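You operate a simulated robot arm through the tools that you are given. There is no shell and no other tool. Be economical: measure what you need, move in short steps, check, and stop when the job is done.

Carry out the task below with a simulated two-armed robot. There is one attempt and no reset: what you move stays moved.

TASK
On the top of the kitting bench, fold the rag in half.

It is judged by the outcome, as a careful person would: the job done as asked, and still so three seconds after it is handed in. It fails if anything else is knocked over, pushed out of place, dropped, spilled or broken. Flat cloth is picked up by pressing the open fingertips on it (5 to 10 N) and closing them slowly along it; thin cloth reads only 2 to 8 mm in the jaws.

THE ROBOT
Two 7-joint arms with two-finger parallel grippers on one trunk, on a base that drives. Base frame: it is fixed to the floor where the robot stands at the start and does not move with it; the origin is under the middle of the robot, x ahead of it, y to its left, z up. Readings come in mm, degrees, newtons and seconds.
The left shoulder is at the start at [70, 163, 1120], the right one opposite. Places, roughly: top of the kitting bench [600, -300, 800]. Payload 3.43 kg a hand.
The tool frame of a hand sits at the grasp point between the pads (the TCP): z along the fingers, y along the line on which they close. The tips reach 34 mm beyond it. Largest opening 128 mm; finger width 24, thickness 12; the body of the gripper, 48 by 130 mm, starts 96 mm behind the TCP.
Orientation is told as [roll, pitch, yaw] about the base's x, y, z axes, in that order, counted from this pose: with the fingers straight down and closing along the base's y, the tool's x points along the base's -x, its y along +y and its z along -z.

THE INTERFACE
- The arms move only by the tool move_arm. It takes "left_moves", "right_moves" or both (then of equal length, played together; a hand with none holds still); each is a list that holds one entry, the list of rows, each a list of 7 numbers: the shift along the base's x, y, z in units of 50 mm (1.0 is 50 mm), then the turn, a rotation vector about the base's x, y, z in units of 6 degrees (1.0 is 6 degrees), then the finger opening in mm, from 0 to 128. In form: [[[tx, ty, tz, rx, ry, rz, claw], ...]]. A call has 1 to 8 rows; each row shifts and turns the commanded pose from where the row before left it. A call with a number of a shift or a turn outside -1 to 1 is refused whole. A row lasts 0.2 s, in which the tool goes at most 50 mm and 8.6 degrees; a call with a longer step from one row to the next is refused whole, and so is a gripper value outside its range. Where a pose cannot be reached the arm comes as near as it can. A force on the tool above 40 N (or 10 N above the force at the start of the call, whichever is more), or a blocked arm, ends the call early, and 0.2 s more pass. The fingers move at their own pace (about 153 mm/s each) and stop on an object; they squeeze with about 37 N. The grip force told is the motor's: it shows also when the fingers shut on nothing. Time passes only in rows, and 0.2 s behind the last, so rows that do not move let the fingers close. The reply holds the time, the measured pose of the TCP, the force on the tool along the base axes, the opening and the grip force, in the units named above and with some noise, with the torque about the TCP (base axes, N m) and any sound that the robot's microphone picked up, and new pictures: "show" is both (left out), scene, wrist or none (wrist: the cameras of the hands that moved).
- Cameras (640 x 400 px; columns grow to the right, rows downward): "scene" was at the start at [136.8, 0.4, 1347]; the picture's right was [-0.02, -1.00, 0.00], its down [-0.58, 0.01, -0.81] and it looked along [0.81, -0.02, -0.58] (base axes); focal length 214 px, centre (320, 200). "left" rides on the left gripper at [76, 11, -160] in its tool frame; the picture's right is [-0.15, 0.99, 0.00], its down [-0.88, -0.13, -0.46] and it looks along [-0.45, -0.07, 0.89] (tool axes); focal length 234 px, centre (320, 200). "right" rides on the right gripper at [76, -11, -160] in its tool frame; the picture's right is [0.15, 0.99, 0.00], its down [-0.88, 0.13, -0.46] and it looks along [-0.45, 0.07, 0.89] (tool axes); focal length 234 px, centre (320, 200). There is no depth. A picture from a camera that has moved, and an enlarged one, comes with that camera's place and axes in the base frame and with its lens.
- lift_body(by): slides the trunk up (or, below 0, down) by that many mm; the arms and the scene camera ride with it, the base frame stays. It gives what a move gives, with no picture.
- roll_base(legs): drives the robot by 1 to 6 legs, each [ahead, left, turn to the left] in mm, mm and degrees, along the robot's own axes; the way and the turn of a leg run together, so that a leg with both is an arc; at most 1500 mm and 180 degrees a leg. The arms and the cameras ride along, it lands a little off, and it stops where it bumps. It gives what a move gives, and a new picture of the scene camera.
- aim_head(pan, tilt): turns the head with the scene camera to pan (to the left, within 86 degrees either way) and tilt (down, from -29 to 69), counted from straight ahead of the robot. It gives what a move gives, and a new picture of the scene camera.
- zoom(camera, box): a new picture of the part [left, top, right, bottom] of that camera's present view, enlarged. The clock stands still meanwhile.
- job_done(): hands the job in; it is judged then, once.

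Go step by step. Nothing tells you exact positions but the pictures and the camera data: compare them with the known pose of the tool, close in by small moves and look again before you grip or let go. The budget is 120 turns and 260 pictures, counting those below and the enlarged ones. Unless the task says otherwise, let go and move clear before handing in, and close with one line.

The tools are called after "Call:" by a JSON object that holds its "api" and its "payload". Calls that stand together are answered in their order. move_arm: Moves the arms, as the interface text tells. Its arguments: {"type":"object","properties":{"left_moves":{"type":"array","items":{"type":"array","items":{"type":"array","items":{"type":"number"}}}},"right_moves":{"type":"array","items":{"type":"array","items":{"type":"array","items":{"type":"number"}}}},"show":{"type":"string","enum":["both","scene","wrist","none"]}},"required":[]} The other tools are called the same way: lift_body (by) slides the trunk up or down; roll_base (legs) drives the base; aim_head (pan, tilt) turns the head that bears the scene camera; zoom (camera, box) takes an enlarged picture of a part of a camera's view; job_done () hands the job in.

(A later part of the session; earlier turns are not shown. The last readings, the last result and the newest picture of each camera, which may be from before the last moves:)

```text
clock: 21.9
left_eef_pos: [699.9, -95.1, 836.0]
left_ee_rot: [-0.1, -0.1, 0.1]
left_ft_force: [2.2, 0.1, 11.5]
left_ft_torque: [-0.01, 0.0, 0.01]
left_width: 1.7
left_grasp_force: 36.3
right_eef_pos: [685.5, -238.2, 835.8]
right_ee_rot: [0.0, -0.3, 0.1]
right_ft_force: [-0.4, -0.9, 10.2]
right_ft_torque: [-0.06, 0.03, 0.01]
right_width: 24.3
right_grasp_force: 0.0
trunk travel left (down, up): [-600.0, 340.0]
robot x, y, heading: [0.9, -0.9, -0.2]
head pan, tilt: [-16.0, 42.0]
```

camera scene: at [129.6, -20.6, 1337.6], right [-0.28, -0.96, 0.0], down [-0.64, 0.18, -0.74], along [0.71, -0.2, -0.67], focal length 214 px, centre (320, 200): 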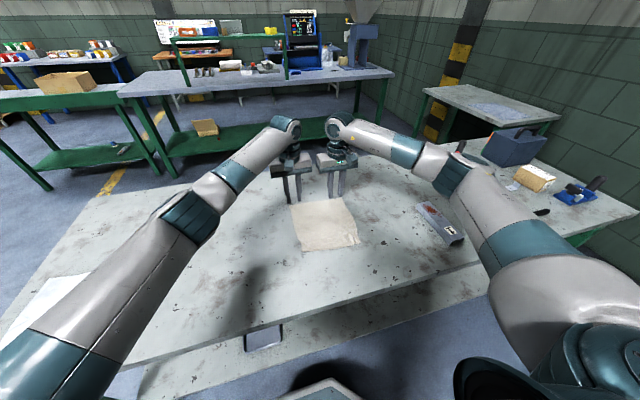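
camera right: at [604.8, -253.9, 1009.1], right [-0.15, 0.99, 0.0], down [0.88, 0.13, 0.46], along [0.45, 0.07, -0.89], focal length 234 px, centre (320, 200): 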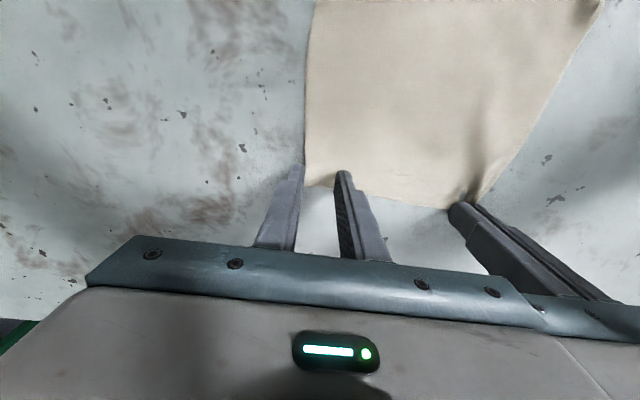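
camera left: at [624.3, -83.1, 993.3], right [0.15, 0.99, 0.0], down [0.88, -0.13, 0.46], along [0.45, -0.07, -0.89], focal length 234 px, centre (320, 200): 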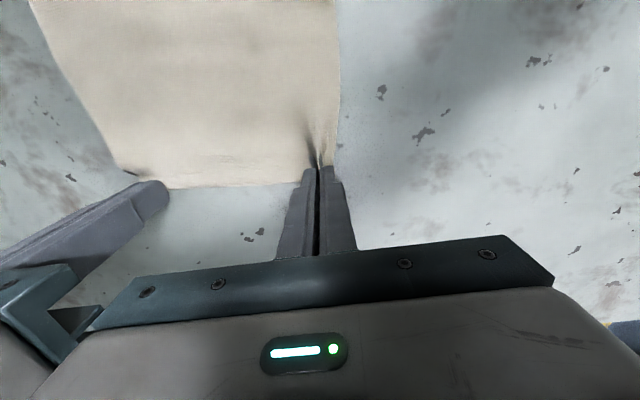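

The right now presses with 10 N, so I'll close it slowly.

Call:
{"api": "move_arm", "payload": {"right_moves": [[[0, 0, 0, 0, 0, 0, 21], [0, 0, 0, 0, 0, 0, 18], [0, 0, 0, 0, 0, 0, 15], [0, 0, 0, 0, 0, 0, 12], [0, 0, 0, 0, 0, 0, 8], [0, 0, 0, 0, 0, 0, 4], [0, 0, 0, 0, 0, 0, 0], [0, 0, 0, 0, 0, 0, 0]]], "show": "wrist"}}

```text
clock: 23.7
left_eef_pos: [700.0, -94.8, 836.0]
left_ee_rot: [0.1, -0.2, 0.0]
left_ft_force: [-0.2, -7.7, 1.5]
left_ft_torque: [-0.3, 0.04, 0.09]
left_width: 1.6
left_grasp_force: 36.0
right_eef_pos: [686.8, -236.3, 834.6]
right_ee_rot: [0.0, -0.3, 0.0]
right_ft_force: [0.8, 6.4, 20.7]
right_ft_torque: [0.27, 0.07, -0.08]
right_width: 1.8
right_grasp_force: 36.7
trunk travel left (down, up): [-600.0, 340.0]
robot x, y, heading: [0.3, -0.2, -0.1]
head pan, tilt: [-16.0, 42.0]
camera right: at [610.3, -247.8, 995.2], right [-0.15, 0.99, 0.0], down [0.88, 0.13, 0.46], along [0.45, 0.07, -0.89], focal length 234 px, centre (320, 200)
```

right: 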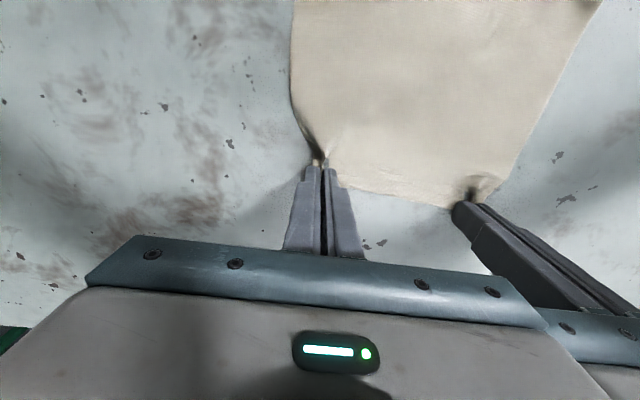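

Both hands hold the cloth. I'll swing the far edge up and towards me along an arc, tilting the hands (fingers pointing forward) as it turns over. First half now.

Call:
{"api": "move_arm", "payload": {"left_moves": [[[-0.154, 0.0, 0.49, 0, -0.694, 0, 0], [-0.29, 0.015, 0.422, 0, -0.694, 0, 0], [-0.372, 0.015, 0.344, 0, -0.694, 0, 0], [-0.42, 0.015, 0.274, 0, -0.694, 0, 0], [-0.48, 0.015, 0.164, 0, -0.694, 0, 0], [-0.512, 0.015, 0.042, 0, -0.694, 0, 0]]], "right_moves": [[[-0.154, 0.0, 0.49, 0, -0.694, 0, 0], [-0.29, 0.015, 0.422, 0, -0.694, 0, 0], [-0.372, 0.015, 0.344, 0, -0.694, 0, 0], [-0.42, 0.015, 0.274, 0, -0.694, 0, 0], [-0.48, 0.015, 0.164, 0, -0.694, 0, 0], [-0.512, 0.015, 0.042, 0, -0.694, 0, 0]]]}}

Call:
{"api": "zoom", "payload": {"camera": "scene", "box": [250, 140, 410, 240]}}

```text
clock: 25.1
left_eef_pos: [586.9, -91.5, 921.4]
left_ee_rot: [0.0, -25.0, 0.1]
left_ft_force: [-0.7, -8.9, 1.0]
left_ft_torque: [-0.28, 0.02, -0.01]
left_width: 1.6
left_grasp_force: 36.9
right_eef_pos: [573.9, -233.6, 920.8]
right_ee_rot: [0.0, -25.1, 0.1]
right_ft_force: [-0.1, 7.8, 0.3]
right_ft_torque: [0.25, 0.0, 0.02]
right_width: 1.7
right_grasp_force: 36.1
trunk travel left (down, up): [-600.0, 340.0]
robot x, y, heading: [-0.6, 1.0, 0.0]
head pan, tilt: [-16.0, 42.0]
camera scene: at [127.9, -20.8, 1337.8], right [-0.28, -0.96, 0.0], down [-0.64, 0.18, -0.74], along [0.72, -0.2, -0.67], focal length 214 px, centre (320, 200)
camera right: at [438.3, -244.3, 1033.9], right [-0.13, 0.99, -0.06], down [0.6, 0.13, 0.79], along [0.79, 0.07, -0.61], focal length 234 px, centre (320, 200)
camera left: at [452.6, -79.6, 1032.2], right [0.13, 0.99, 0.06], down [0.6, -0.13, 0.79], along [0.79, -0.07, -0.62], focal length 234 px, centre (320, 200)
```

scene: 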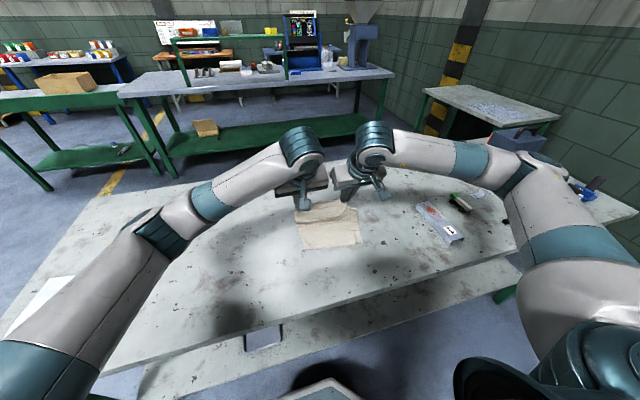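
right: 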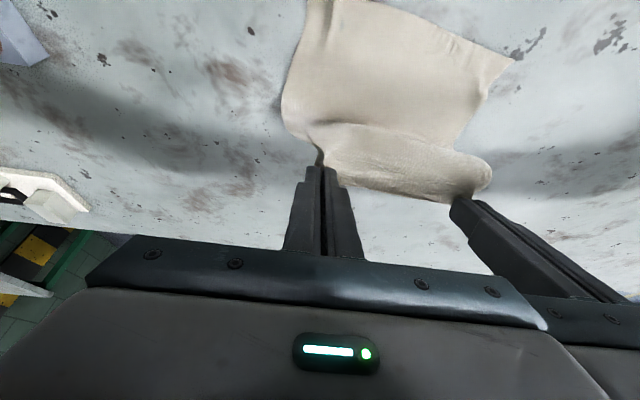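
left: 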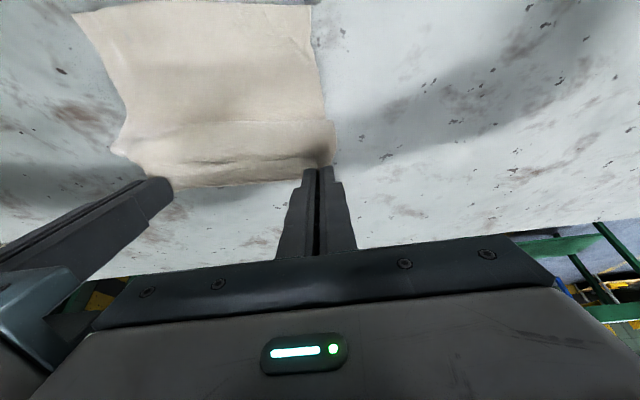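

```text
4.00 times, centred on (330, 190) of scene
camera zoom: at [127.9, -20.8, 1337.8], right [-0.28, -0.96, 0.0], down [-0.64, 0.18, -0.74], along [0.72, -0.2, -0.67], focal length 858 px, centre (280, 240)
```

zoom: 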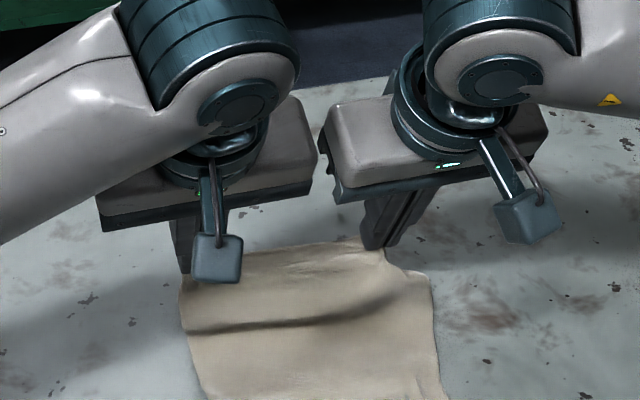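

The turn-over is going well: the edge is up and the lower half is still in place. I'll continue down towards the near edge.

Call:
{"api": "move_arm", "payload": {"left_moves": [[[-0.51, 0.015, -0.084, 0, -0.694, 0, 0], [-0.476, 0.015, -0.206, 0, -0.694, 0, 0], [-0.412, 0.015, -0.314, 0, -0.694, 0, 0], [-0.326, 0.015, -0.404, 0, -0.694, 0, 0], [-0.216, 0.015, -0.414, 0, -0.694, 0, 0]]], "right_moves": [[[-0.51, 0.015, -0.084, 0, -0.694, 0, 0], [-0.476, 0.015, -0.206, 0, -0.694, 0, 0], [-0.412, 0.015, -0.314, 0, -0.694, 0, 0], [-0.326, 0.015, -0.404, 0, -0.694, 0, 0], [-0.216, 0.015, -0.414, 0, -0.694, 0, 0]]]}}

Call:
{"api": "zoom", "payload": {"camera": "scene", "box": [250, 160, 410, 260]}}

```text
clock: 26.3
left_eef_pos: [494.6, -88.2, 850.2]
left_ee_rot: [-0.2, -45.9, 0.1]
left_ft_force: [4.3, -14.9, -0.1]
left_ft_torque: [-0.5, -0.15, -0.21]
left_width: 1.6
left_grasp_force: 36.5
right_eef_pos: [527.8, -228.1, 838.2]
right_ee_rot: [0.3, -45.8, 0.1]
right_ft_force: [-5.8, 14.4, 0.7]
right_ft_torque: [0.43, 0.13, 0.38]
right_width: 2.0
right_grasp_force: 36.5
right hand out of reach, approached as far as the arm can: row 3, 4, 5
trunk travel left (down, up): [-600.0, 340.0]
robot x, y, heading: [-2.3, -4.2, -0.3]
head pan, tilt: [-16.0, 42.0]
camera scene: at [129.1, -21.2, 1337.8], right [-0.28, -0.96, 0.0], down [-0.64, 0.18, -0.74], along [0.71, -0.2, -0.67], focal length 214 px, centre (320, 200)
camera right: at [360.2, -239.1, 895.2], right [-0.11, 0.99, -0.1], down [0.29, 0.13, 0.95], along [0.95, 0.07, -0.3], focal length 234 px, centre (320, 200)
camera left: at [326.2, -76.3, 905.1], right [0.1, 0.99, 0.1], down [0.29, -0.13, 0.95], along [0.95, -0.07, -0.3], focal length 234 px, centre (320, 200)
```

scene: 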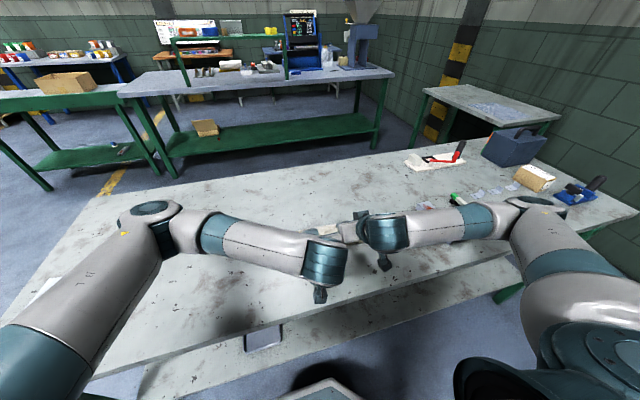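
right: 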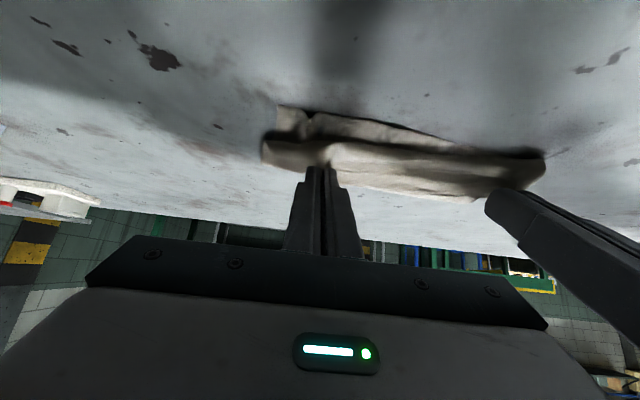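
left: 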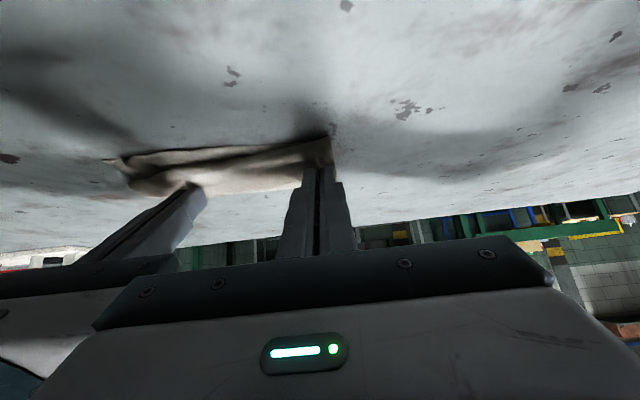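

```text
4.00 times, centred on (330, 210) of scene
camera zoom: at [129.1, -21.2, 1337.8], right [-0.28, -0.96, 0.0], down [-0.64, 0.18, -0.74], along [0.71, -0.2, -0.67], focal length 858 px, centre (280, 160)
```

zoom: 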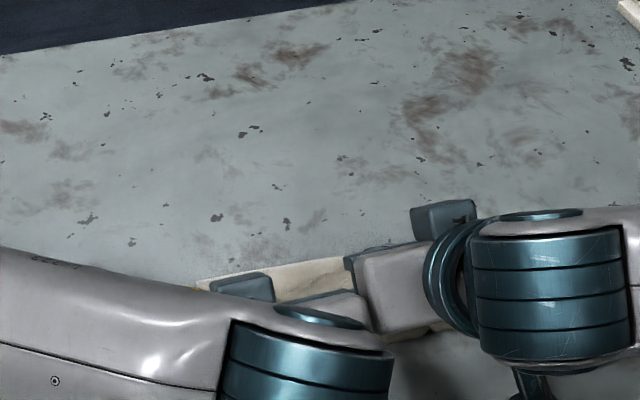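

The right hand ran out of reach because it is too close to the robot. I'll level both hands a little further forward, then back the base up about 50 mm so the hands carry the edge the rest of the way.

Call:
{"api": "move_arm", "payload": {"left_moves": [[[0.23, 0, 0.1, 0, 0.537, 0, 0], [0.23, 0, 0.06, 0, 0.537, 0, 0], [0.23, 0, 0, 0, 0.537, 0, 0], [0.23, 0, 0, 0, 0.537, 0, 0], [0, 0, 0, 0, 0, 0, 0]]], "right_moves": [[[0.255, 0, 0.1, 0, 0.537, 0, 0], [0.255, 0, 0.06, 0, 0.537, 0, 0], [0.255, 0, 0, 0, 0.537, 0, 0], [0.255, 0, 0, 0, 0.537, 0, 0], [0, 0, 0, 0, 0, 0, 0]]]}}

```text
clock: 27.5
left_eef_pos: [538.6, -88.7, 858.1]
left_ee_rot: [-0.1, -32.7, 0.2]
left_ft_force: [8.5, -22.1, -1.5]
left_ft_torque: [-0.81, -0.32, -0.16]
left_width: 1.6
left_grasp_force: 36.4
right_eef_pos: [576.5, -227.9, 846.4]
right_ee_rot: [0.1, -32.8, 0.2]
right_ft_force: [-8.2, 22.0, 0.7]
right_ft_torque: [0.72, 0.24, 0.41]
right_width: 1.8
right_grasp_force: 36.5
trunk travel left (down, up): [-600.0, 340.0]
robot x, y, heading: [-0.1, -1.2, -0.2]
head pan, tilt: [-16.0, 42.0]
camera scene: at [129.0, -21.0, 1337.6], right [-0.28, -0.96, 0.0], down [-0.64, 0.18, -0.74], along [0.71, -0.2, -0.67], focal length 214 px, centre (320, 200)
camera right: at [427.4, -239.1, 939.2], right [-0.12, 0.99, -0.08], down [0.49, 0.13, 0.86], along [0.86, 0.07, -0.5], focal length 234 px, centre (320, 200)
camera left: at [389.0, -76.0, 949.3], right [0.12, 0.99, 0.08], down [0.49, -0.13, 0.86], along [0.86, -0.07, -0.5], focal length 234 px, centre (320, 200)
```

scene: 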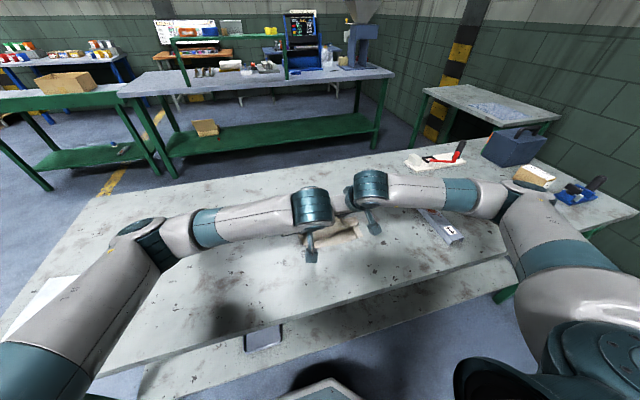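
right: 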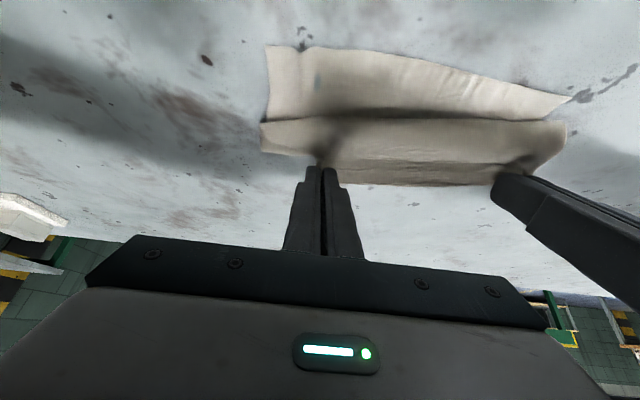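
left: 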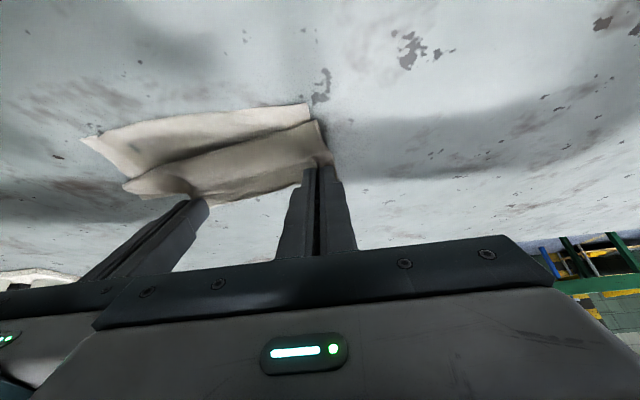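

The right hand started from its measured pose, so it is 50 mm too far forward. I'll bring it level with the left to relieve the tension.

Call:
{"api": "move_arm", "payload": {"right_moves": [[[-0.3, 0, 0.06, 0, 0, 0, 0], [-0.3, 0, 0.06, 0, 0, 0, 0], [-0.3, 0, 0.06, 0, 0, 0, 0], [-0.1, 0, 0.06, 0, 0, 0, 0], [0, 0, 0, 0, 0, 0, 0]]], "show": "wrist"}}

```text
clock: 28.7
left_eef_pos: [538.4, -87.7, 857.0]
left_ee_rot: [0.0, -32.8, 0.1]
left_ft_force: [0.2, -6.0, 0.3]
left_ft_torque: [-0.22, -0.02, -0.02]
left_width: 1.6
left_grasp_force: 36.7
right_eef_pos: [528.1, -228.9, 857.3]
right_ee_rot: [0.0, -32.9, 0.0]
right_ft_force: [-0.4, 5.9, -0.2]
right_ft_torque: [0.19, 0.0, 0.06]
right_width: 1.8
right_grasp_force: 36.5
trunk travel left (down, up): [-600.0, 340.0]
robot x, y, heading: [3.3, -1.7, 0.1]
head pan, tilt: [-16.0, 42.0]
camera right: at [377.9, -238.8, 950.3], right [-0.12, 0.99, -0.08], down [0.49, 0.13, 0.86], along [0.86, 0.07, -0.5], focal length 234 px, centre (320, 200)
```

right: 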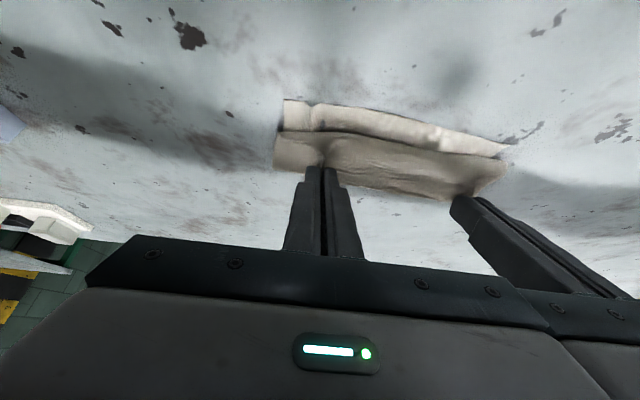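

The hands are level again with tension low, and the near edge is at x≈500. I'll back the base by 40 mm.

Call:
{"api": "roll_base", "payload": {"legs": [[-40, 0, 0]]}}

```text
clock: 29.6
left_eef_pos: [498.7, -86.7, 858.1]
left_ee_rot: [0.0, -32.9, 0.2]
left_ft_force: [0.0, -3.8, -0.5]
left_ft_torque: [-0.17, 0.01, -0.02]
left_width: 1.9
left_grasp_force: 36.3
right_eef_pos: [488.0, -226.6, 857.4]
right_ee_rot: [0.0, -32.9, 0.1]
right_ft_force: [-0.1, 4.1, -0.4]
right_ft_torque: [0.2, -0.03, 0.03]
right_width: 1.5
right_grasp_force: 36.2
trunk travel left (down, up): [-600.0, 340.0]
robot x, y, heading: [-37.9, 1.3, -0.1]
head pan, tilt: [-16.0, 42.0]
camera scene: at [88.9, -20.8, 1337.6], right [-0.28, -0.96, 0.0], down [-0.64, 0.18, -0.74], along [0.71, -0.2, -0.67], focal length 214 px, centre (320, 200)
```

scene: 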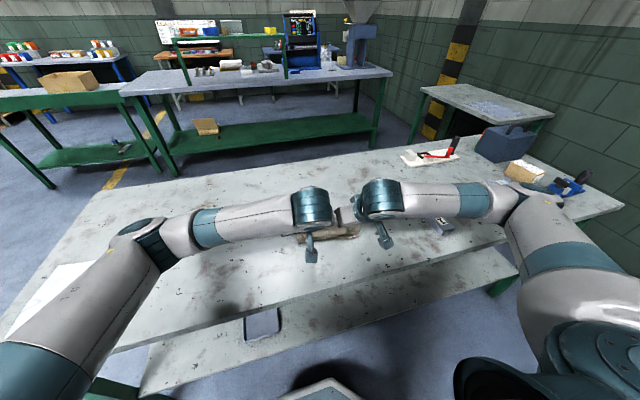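

Now I'll lower and tilt to 45°, with the fingertips just above the lower layer.

Call:
{"api": "move_arm", "payload": {"left_moves": [[[-0.025, 0, -0.11, 0, -0.5, 0, 0], [-0.025, 0, -0.11, 0, -0.5, 0, 0], [-0.025, 0, -0.11, 0, -0.5, 0, 0], [-0.025, 0, -0.09, 0, -0.5, 0, 0], [0, 0, 0, 0, 0, 0, 0]]], "right_moves": [[[-0.025, 0, -0.11, 0, -0.5, 0, 0], [-0.025, 0, -0.11, 0, -0.5, 0, 0], [-0.025, 0, -0.11, 0, -0.5, 0, 0], [-0.025, 0, -0.09, 0, -0.5, 0, 0], [0, 0, 0, 0, 0, 0, 0]]]}}

Call:
{"api": "zoom", "payload": {"camera": "right", "box": [200, 60, 560, 240]}}

Call:
{"api": "zoom", "payload": {"camera": "left", "box": [80, 60, 440, 240]}}

```text
clock: 30.8
left_eef_pos: [494.3, -87.2, 836.9]
left_ee_rot: [-0.1, -44.9, 0.0]
left_ft_force: [-0.5, -5.0, 0.0]
left_ft_torque: [-0.13, -0.02, -0.05]
left_width: 1.8
left_grasp_force: 36.4
right_eef_pos: [485.8, -227.2, 836.8]
right_ee_rot: [0.0, -45.0, -0.1]
right_ft_force: [-0.6, 3.3, 7.8]
right_ft_torque: [0.11, -0.1, 0.08]
right_width: 1.9
right_grasp_force: 36.2
trunk travel left (down, up): [-600.0, 340.0]
robot x, y, heading: [-37.7, 1.2, -0.2]
head pan, tilt: [-16.0, 42.0]
camera scene: at [89.5, -20.5, 1337.8], right [-0.28, -0.96, 0.0], down [-0.64, 0.18, -0.74], along [0.71, -0.2, -0.67], focal length 214 px, centre (320, 200)
camera right: at [319.7, -238.2, 895.8], right [-0.1, 0.99, -0.1], down [0.3, 0.13, 0.94], along [0.95, 0.07, -0.31], focal length 234 px, centre (320, 200)
camera left: at [328.4, -75.4, 895.0], right [0.1, 0.99, 0.1], down [0.3, -0.13, 0.94], along [0.95, -0.07, -0.31], focal length 234 px, centre (320, 200)
```

scene: 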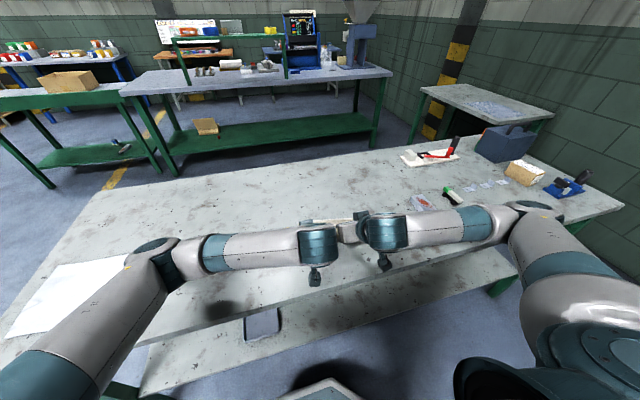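
right: 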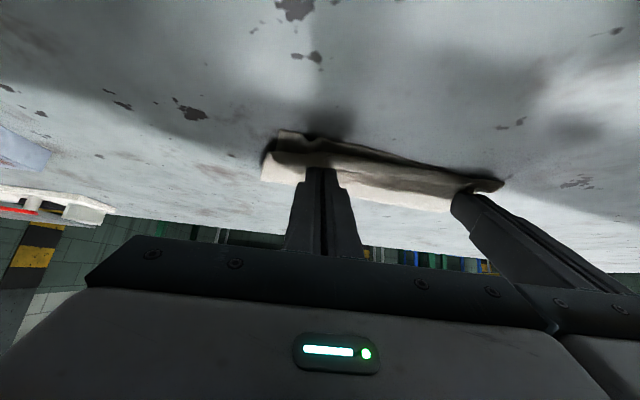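
left: 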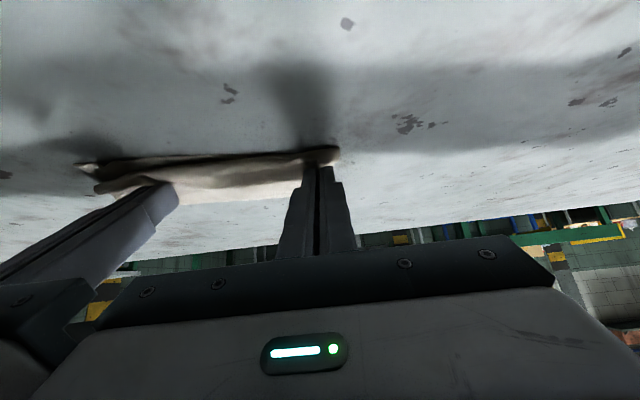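

```text
1.78 times, centred on (380, 150) of right
camera zoom: at [319.7, -238.2, 895.8], right [-0.1, 0.99, -0.1], down [0.3, 0.13, 0.94], along [0.95, 0.07, -0.31], focal length 416 px, centre (213, 289)
```

zoom: 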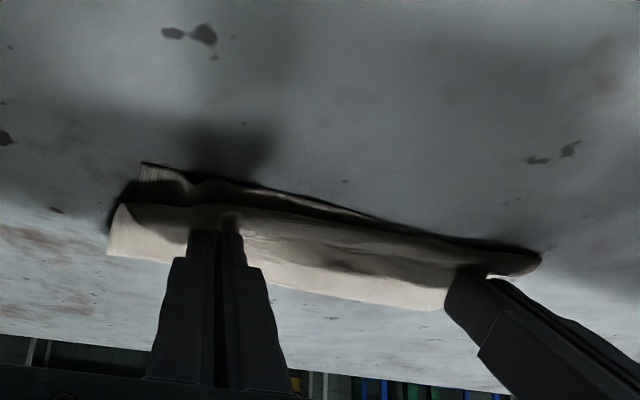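

```text
1.78 times, centred on (260, 150) of left
camera zoom: at [328.4, -75.4, 895.0], right [0.1, 0.99, 0.1], down [0.3, -0.13, 0.94], along [0.95, -0.07, -0.31], focal length 416 px, centre (427, 289)
```

zoom: 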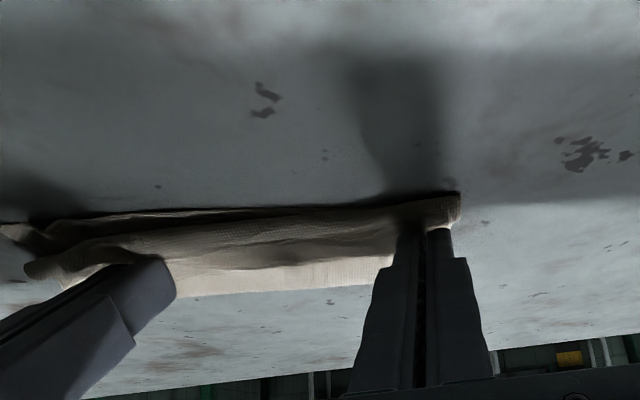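

The upper edge lies over the near edge. I'll open slowly to release, wait, then raise straight up.

Call:
{"api": "move_arm", "payload": {"left_moves": [[[0, 0, 0, 0, 0, 0, 4], [0, 0, 0, 0, 0, 0, 8], [0, 0, 0, 0, 0, 0, 14], [0, 0, 0, 0, 0, 0, 18], [0, 0, 0.1, 0, 0, 0, 18], [0, 0, 0.3, 0, 0, 0, 18], [0, 0, 0.6, 0, 0, 0, 18], [0, 0, 0.8, 0, 0, 0, 18]]], "right_moves": [[[0, 0, 0, 0, 0, 0, 4], [0, 0, 0, 0, 0, 0, 8], [0, 0, 0, 0, 0, 0, 14], [0, 0, 0, 0, 0, 0, 18], [0, 0, 0.1, 0, 0, 0, 18], [0, 0, 0.3, 0, 0, 0, 18], [0, 0, 0.6, 0, 0, 0, 18], [0, 0, 0.8, 0, 0, 0, 18]]]}}

```text
clock: 32.5
left_eef_pos: [494.2, -87.3, 926.6]
left_ee_rot: [0.0, -44.8, 0.1]
left_ft_force: [-0.6, 0.0, 0.0]
left_ft_torque: [0.01, -0.02, 0.03]
left_width: 18.1
left_grasp_force: 0.1
right_eef_pos: [505.9, -226.1, 919.2]
right_ee_rot: [-0.1, -44.9, 0.1]
right_ft_force: [-0.8, -0.8, -0.9]
right_ft_torque: [0.05, 0.02, -0.04]
right_width: 18.2
right_grasp_force: 0.0
right hand out of reach, approached as far as the arm can: row 5, 6, 7, 8
trunk travel left (down, up): [-600.0, 340.0]
robot x, y, heading: [-40.7, -3.6, -0.1]
head pan, tilt: [-16.0, 42.0]
camera scene: at [89.1, -20.3, 1337.5], right [-0.28, -0.96, 0.0], down [-0.64, 0.18, -0.74], along [0.71, -0.2, -0.67], focal length 214 px, centre (320, 200)
camera right: at [340.2, -236.3, 980.0], right [-0.1, 0.99, -0.1], down [0.3, 0.13, 0.94], along [0.95, 0.07, -0.31], focal length 234 px, centre (320, 200)
camera left: at [329.1, -76.3, 984.9], right [0.1, 0.99, 0.1], down [0.3, -0.13, 0.94], along [0.95, -0.07, -0.31], focal length 234 px, centre (320, 200)
```

scene: 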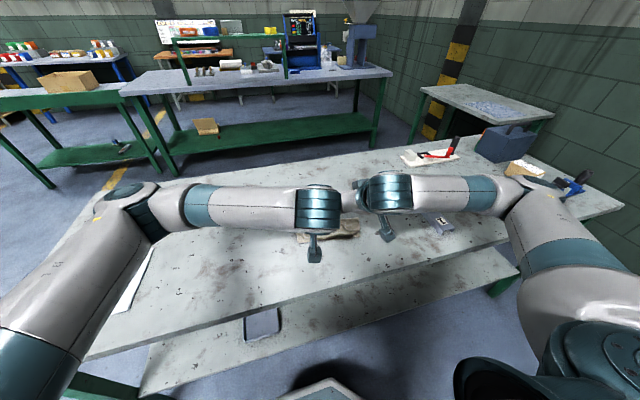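
right: 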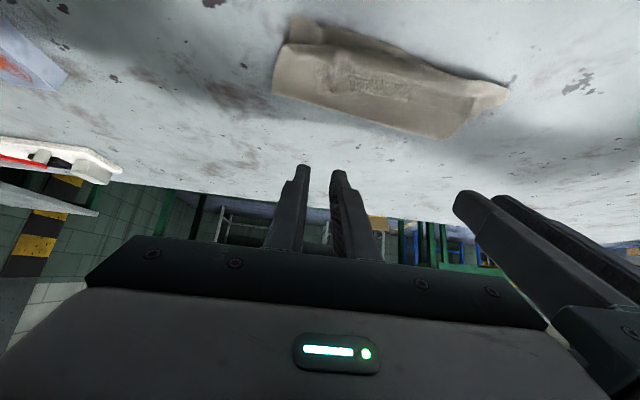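
left: 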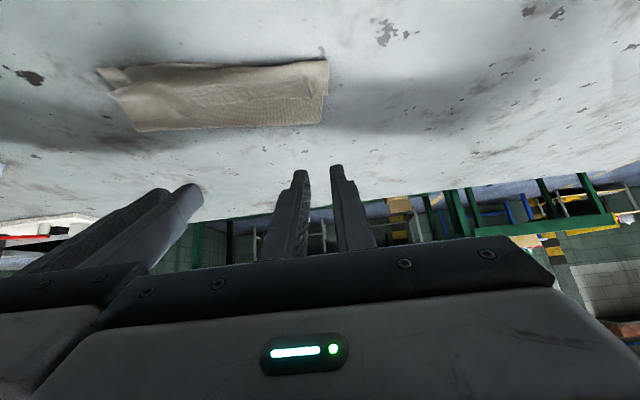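

The rag lies folded. I'll move the hands apart and untilt them for a clear look.

Call:
{"api": "move_arm", "payload": {"left_moves": [[[0, 0.7, 0.3, 0, 1, 0, 18], [0, 0.7, 0.3, 0, 1, 0, 18], [0, 0.7, 0.2, 0, 1, 0, 18], [0, 0.7, 0.2, 0, 1, 0, 18], [0, 0.7, 0, 0, 1, 0, 18], [0, 0.7, 0, 0, 1, 0, 18], [0, 0.7, 0, 0, 1, 0, 18], [0, 0, 0, 0, 0, 0, 18]]], "right_moves": [[[0, -0.5, 0.3, 0, 1, 0, 18], [0, -0.5, 0.3, 0, 1, 0, 18], [0, -0.5, 0.2, 0, 1, 0, 18], [0, -0.5, 0.2, 0, 1, 0, 18], [0, -0.5, 0, 0, 1, 0, 18], [0, -0.5, 0, 0, 1, 0, 18], [0, -0.5, 0, 0, 1, 0, 18], [0, 0, 0, 0, 0, 0, 18]]]}}

Call:
{"api": "zoom", "payload": {"camera": "scene", "box": [260, 180, 420, 280]}}

```text
clock: 34.4
left_eef_pos: [495.7, 156.7, 977.6]
left_ee_rot: [0.0, -2.7, 0.1]
left_ft_force: [-0.4, -0.1, -0.3]
left_ft_torque: [0.06, 0.03, -0.04]
left_width: 18.2
left_grasp_force: 0.2
right_eef_pos: [505.9, -402.1, 970.4]
right_ee_rot: [0.1, -2.8, 0.0]
right_ft_force: [0.5, 0.0, 0.4]
right_ft_torque: [-0.01, 0.02, 0.0]
right_width: 17.8
right_grasp_force: 0.0
trunk travel left (down, up): [-600.0, 340.0]
robot x, y, heading: [-39.5, -5.8, 0.1]
head pan, tilt: [-16.0, 42.0]
camera scene: at [89.7, -21.4, 1337.6], right [-0.28, -0.96, 0.0], down [-0.64, 0.18, -0.74], along [0.71, -0.2, -0.67], focal length 214 px, centre (320, 200)
camera right: at [423.2, -413.5, 1126.5], right [-0.15, 0.99, -0.01], down [0.86, 0.13, 0.5], along [0.49, 0.07, -0.87], focal length 234 px, centre (320, 200)
camera left: at [412.3, 169.2, 1130.7], right [0.15, 0.99, 0.01], down [0.86, -0.13, 0.5], along [0.49, -0.07, -0.87], focal length 234 px, centre (320, 200)
```

scene: 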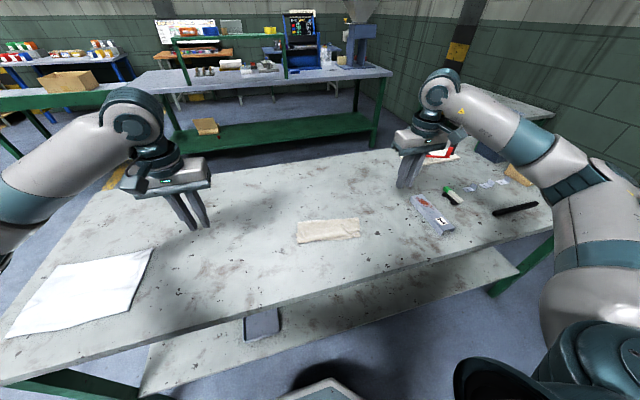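
right: 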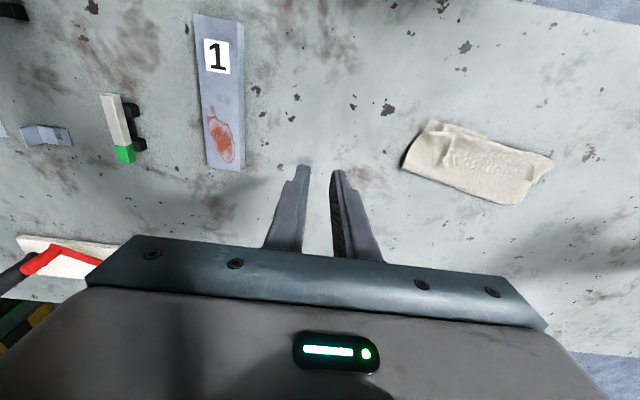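
left: 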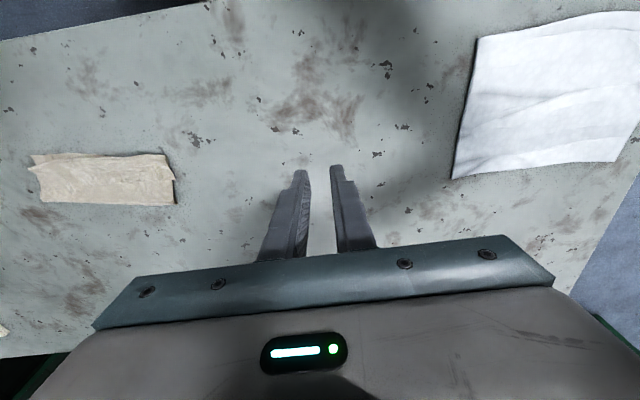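

```text
4.00 times, centred on (340, 230) of scene
camera zoom: at [89.7, -21.4, 1337.6], right [-0.28, -0.96, 0.0], down [-0.64, 0.18, -0.74], along [0.71, -0.2, -0.67], focal length 858 px, centre (240, 80)
```

zoom: 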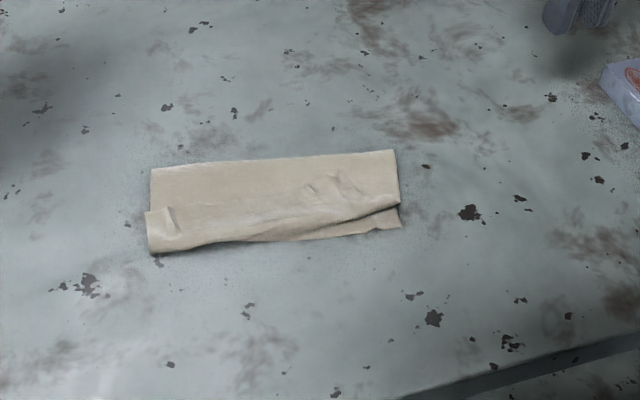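

Call:
{"api": "zoom", "payload": {"camera": "right", "box": [390, 100, 570, 215]}}

Call:
{"api": "zoom", "payload": {"camera": "left", "box": [10, 130, 190, 220]}}

Call:
{"api": "zoom", "payload": {"camera": "scene", "box": [285, 205, 375, 255]}}

```text
3.48 times, centred on (480, 158) of right
camera zoom: at [423.2, -413.5, 1126.5], right [-0.15, 0.99, -0.01], down [0.86, 0.13, 0.5], along [0.49, 0.07, -0.87], focal length 814 px, centre (-236, 348)
```

zoom: 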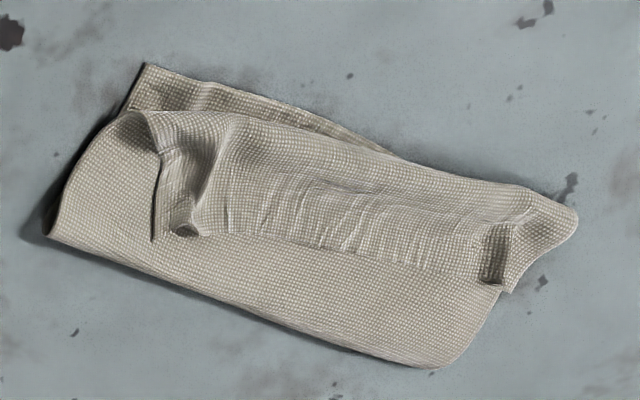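

```text
3.56 times, centred on (100, 175) of left
camera zoom: at [412.3, 169.2, 1130.7], right [0.15, 0.99, 0.01], down [0.86, -0.13, 0.5], along [0.49, -0.07, -0.87], focal length 833 px, centre (1102, 289)
```

zoom: 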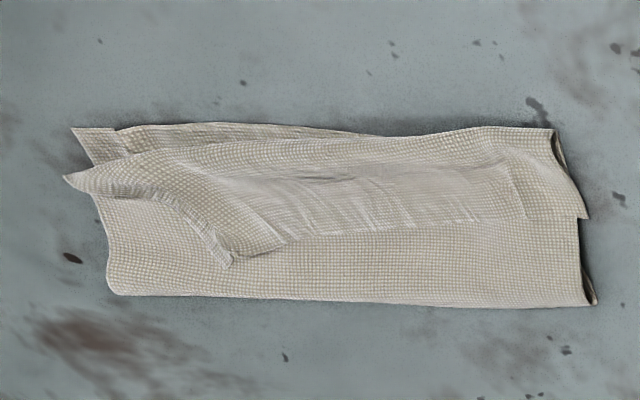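

```text
7.11 times, centred on (330, 230) of scene
camera zoom: at [89.7, -21.4, 1337.6], right [-0.28, -0.96, 0.0], down [-0.64, 0.18, -0.74], along [0.71, -0.2, -0.67], focal length 1525 px, centre (249, -13)
```

zoom: 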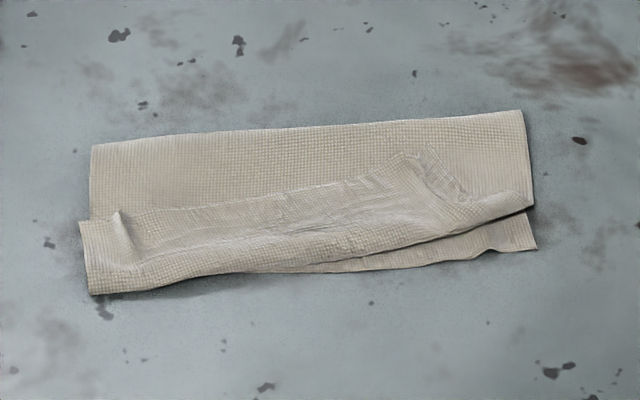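

The view shows the gripped edge curled back on top as a ~40 mm hem, because I pinched the face that becomes the inside. I'll re-pinch that free edge (its original top face is up again) and lift the rag clear. Then I'll lay it down turned over, so the pinched face ends up outside with no curl. First I'll position the hands above the ridges at about (514,-89) and (514,-228).

Call:
{"api": "move_arm", "payload": {"left_moves": [[[0.017, -0.695, -0.3, 0, 0.45, 0, 26], [0.017, -0.695, -0.3, 0, 0, 0, 26], [0.017, -0.695, -0.3, 0, 0, 0, 26], [0.017, -0.695, -0.3, 0, 0, 0, 26], [0.017, -0.695, -0.3, 0, 0, 0, 26], [0.017, -0.695, -0.3, 0, 0, 0, 26], [0.017, -0.695, -0.3, 0, 0, 0, 26], [0, 0, 0, 0, 0, 0, 26]]], "right_moves": [[[-0.011, 0.491, -0.3, 0, 0.45, 0, 26], [-0.011, 0.491, -0.3, 0, 0, 0, 26], [-0.011, 0.491, -0.3, 0, 0, 0, 26], [-0.011, 0.491, -0.3, 0, 0, 0, 26], [-0.011, 0.491, -0.3, 0, 0, 0, 26], [-0.011, 0.491, -0.3, 0, 0, 0, 26], [-0.011, 0.491, -0.3, 0, 0, 0, 26], [0, 0, 0, 0, 0, 0, 26]]], "show": "wrist"}}

Call:
{"api": "zoom", "payload": {"camera": "right", "box": [240, 100, 520, 260]}}

Call:
{"api": "zoom", "payload": {"camera": "left", "box": [120, 100, 400, 260]}}

```text
clock: 36.1
left_eef_pos: [501.1, -86.3, 872.7]
left_ee_rot: [0.0, -0.2, 0.1]
left_ft_force: [0.4, 0.8, 0.1]
left_ft_torque: [0.0, 0.02, 0.0]
left_width: 26.0
left_grasp_force: 0.1
right_eef_pos: [503.3, -229.3, 866.0]
right_ee_rot: [0.1, -0.2, 0.1]
right_ft_force: [-0.5, 0.3, 0.0]
right_ft_torque: [-0.01, -0.03, 0.01]
right_width: 26.1
right_grasp_force: 0.0
trunk travel left (down, up): [-600.0, 340.0]
robot x, y, heading: [-42.2, -3.1, 0.1]
head pan, tilt: [-16.0, 42.0]
camera right: at [426.8, -239.5, 1025.6], right [-0.15, 0.99, 0.0], down [0.88, 0.13, 0.46], along [0.45, 0.07, -0.89], focal length 234 px, centre (320, 200)
camera left: at [425.2, -74.4, 1031.0], right [0.14, 0.99, 0.0], down [0.88, -0.13, 0.46], along [0.45, -0.07, -0.89], focal length 234 px, centre (320, 200)
```

right: 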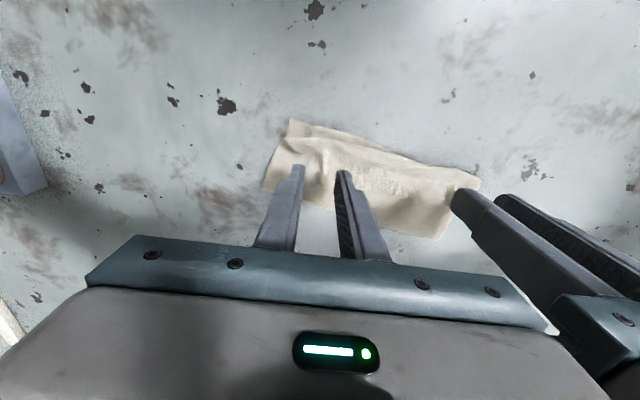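
left: 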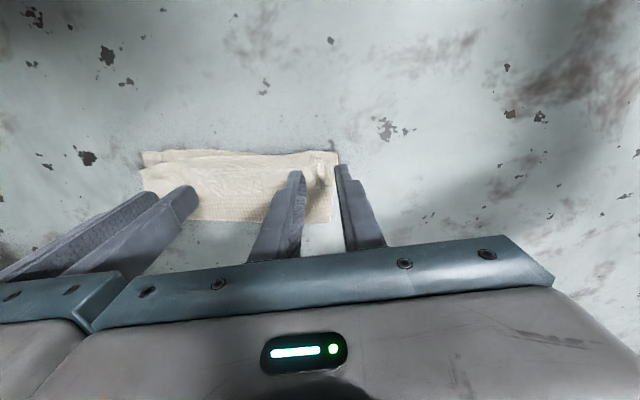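

```text
2.29 times, centred on (380, 180) of right
camera zoom: at [426.8, -239.5, 1025.6], right [-0.15, 0.99, 0.0], down [0.88, 0.13, 0.46], along [0.45, 0.07, -0.89], focal length 535 px, centre (183, 246)
```

zoom: 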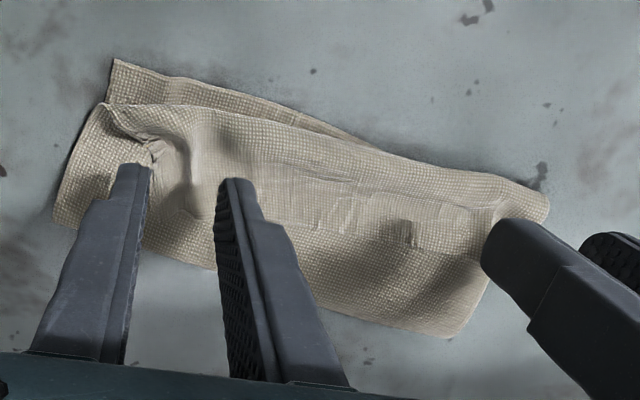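

```text
2.29 times, centred on (260, 180) of left
camera zoom: at [425.2, -74.4, 1031.0], right [0.14, 0.99, 0.0], down [0.88, -0.13, 0.46], along [0.45, -0.07, -0.89], focal length 535 px, centre (457, 246)
```

zoom: 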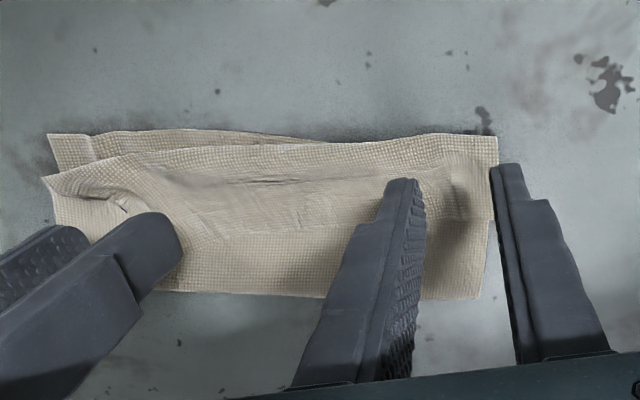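

The ridges at both grips sit between the open fingers. I'll shift to be fully on the hem layer and descend close to contact.

Call:
{"api": "move_arm", "payload": {"left_moves": [[[0.2, 0, -0.2, 0, 0, 0, 26], [0, 0, -0.2, 0, 0, 0, 26], [0, 0, -0.16, 0, 0, 0, 26], [0, 0, -0.08, 0, 0, 0, 26], [0, 0, 0, 0, 0, 0, 26]]], "right_moves": [[[-0.05, -0.02, -0.2, 0, 0, 0, 26], [0, 0, -0.16, 0, 0, 0, 26], [0, 0, -0.1, 0, 0, 0, 26], [0, 0, -0.06, 0, 0, 0, 26], [0, 0, 0, 0, 0, 0, 26]]], "show": "none"}}

```text
clock: 37.4
left_eef_pos: [510.4, -86.3, 838.8]
left_ee_rot: [0.1, 0.0, 0.1]
left_ft_force: [0.2, -0.3, 0.4]
left_ft_torque: [-0.01, -0.01, 0.04]
left_width: 26.0
left_grasp_force: 0.0
right_eef_pos: [501.3, -230.0, 839.4]
right_ee_rot: [0.0, -0.2, 0.0]
right_ft_force: [-0.1, 0.4, -0.2]
right_ft_torque: [0.0, -0.04, 0.0]
right_width: 26.0
right_grasp_force: 0.0
trunk travel left (down, up): [-600.0, 340.0]
robot x, y, heading: [-39.8, 0.0, -0.0]
head pan, tilt: [-16.0, 42.0]
```

Call:
{"api": "move_arm", "payload": {"left_moves": [[[0, 0, -0.03, 0, 0, 0, 26], [0, 0, -0.02, 0, 0, 0, 26], [0, 0, 0, 0, 0, 0, 26]]], "right_moves": [[[0, 0, -0.03, 0, 0, 0, 26], [0, 0, -0.02, 0, 0, 0, 26], [0, 0, 0, 0, 0, 0, 26]]], "show": "none"}}

```text
clock: 38.1
left_eef_pos: [511.5, -86.0, 837.1]
left_ee_rot: [0.1, -0.1, 0.1]
left_ft_force: [0.3, -0.8, 0.3]
left_ft_torque: [-0.02, 0.0, -0.01]
left_width: 26.0
left_grasp_force: 0.0
right_eef_pos: [500.9, -229.5, 836.8]
right_ee_rot: [0.0, -0.3, 0.0]
right_ft_force: [0.5, -0.1, -0.1]
right_ft_torque: [-0.01, 0.01, -0.01]
right_width: 26.1
right_grasp_force: 0.1
trunk travel left (down, up): [-600.0, 340.0]
robot x, y, heading: [-37.9, -1.8, -0.1]
head pan, tilt: [-16.0, 42.0]
```

Call:
{"api": "move_arm", "payload": {"left_moves": [[[0, 0, -0.03, 0, 0, 0, 26], [0, 0, 0, 0, 0, 0, 26]]], "right_moves": [[[0, 0, -0.03, 0, 0, 0, 26], [0, 0, 0, 0, 0, 0, 26]]], "show": "none"}}

```text
clock: 38.8
left_eef_pos: [510.3, -85.6, 835.9]
left_ee_rot: [0.0, -0.2, 0.1]
left_ft_force: [0.0, -0.6, 1.9]
left_ft_torque: [-0.01, -0.05, 0.0]
left_width: 26.0
left_grasp_force: 0.1
right_eef_pos: [500.5, -229.6, 835.1]
right_ee_rot: [0.0, -0.2, 0.0]
right_ft_force: [-0.3, -0.2, 5.4]
right_ft_torque: [0.07, 0.04, -0.01]
right_width: 26.1
right_grasp_force: 0.0
trunk travel left (down, up): [-600.0, 340.0]
robot x, y, heading: [-38.9, -0.6, -0.0]
head pan, tilt: [-16.0, 42.0]
```

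Light contact (2 N left, 5 N right) suits taking just the top layer. I'll close slowly, then look.

Call:
{"api": "move_arm", "payload": {"left_moves": [[[0, 0, -0.012, 0, 0, 0, 23], [0, 0, 0, 0, 0, 0, 20], [0, 0, 0, 0, 0, 0, 16], [0, 0, 0, 0, 0, 0, 12], [0, 0, 0, 0, 0, 0, 8], [0, 0, 0, 0, 0, 0, 4], [0, 0, 0, 0, 0, 0, 0], [0, 0, 0, 0, 0, 0, 0]]], "right_moves": [[[0, 0, 0, 0, 0, 0, 23], [0, 0, 0, 0, 0, 0, 20], [0, 0, 0, 0, 0, 0, 16], [0, 0, 0, 0, 0, 0, 12], [0, 0, 0, 0, 0, 0, 8], [0, 0, 0, 0, 0, 0, 4], [0, 0, 0, 0, 0, 0, 0], [0, 0, 0, 0, 0, 0, 0]]], "show": "wrist"}}

```text
clock: 40.5
left_eef_pos: [510.1, -86.5, 836.1]
left_ee_rot: [0.1, -0.2, 0.0]
left_ft_force: [0.1, -7.4, 11.0]
left_ft_torque: [-0.23, 0.0, 0.01]
left_width: 1.6
left_grasp_force: 36.9
right_eef_pos: [499.4, -229.2, 836.9]
right_ee_rot: [0.0, -0.3, 0.0]
right_ft_force: [1.1, 6.8, 7.6]
right_ft_torque: [0.15, -0.01, 0.0]
right_width: 1.6
right_grasp_force: 36.2
trunk travel left (down, up): [-600.0, 340.0]
robot x, y, heading: [-43.8, -1.1, 0.1]
head pan, tilt: [-16.0, 42.0]
camera right: at [423.9, -240.7, 996.2], right [-0.15, 0.99, 0.0], down [0.88, 0.13, 0.46], along [0.46, 0.07, -0.89], focal length 234 px, centre (320, 200)
camera left: at [433.8, -73.9, 994.0], right [0.15, 0.99, 0.0], down [0.88, -0.13, 0.46], along [0.45, -0.07, -0.89], focal length 234 px, centre (320, 200)
```

right: 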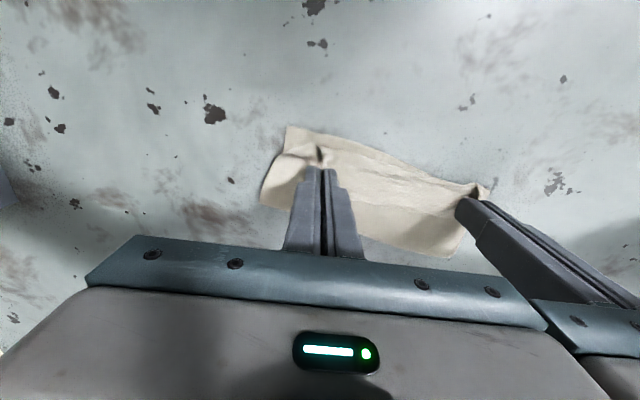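
left: 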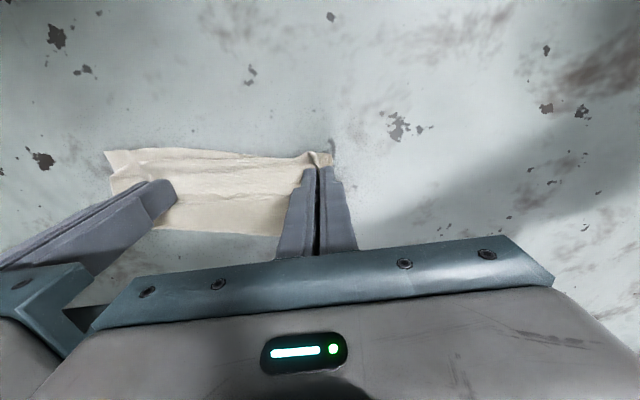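

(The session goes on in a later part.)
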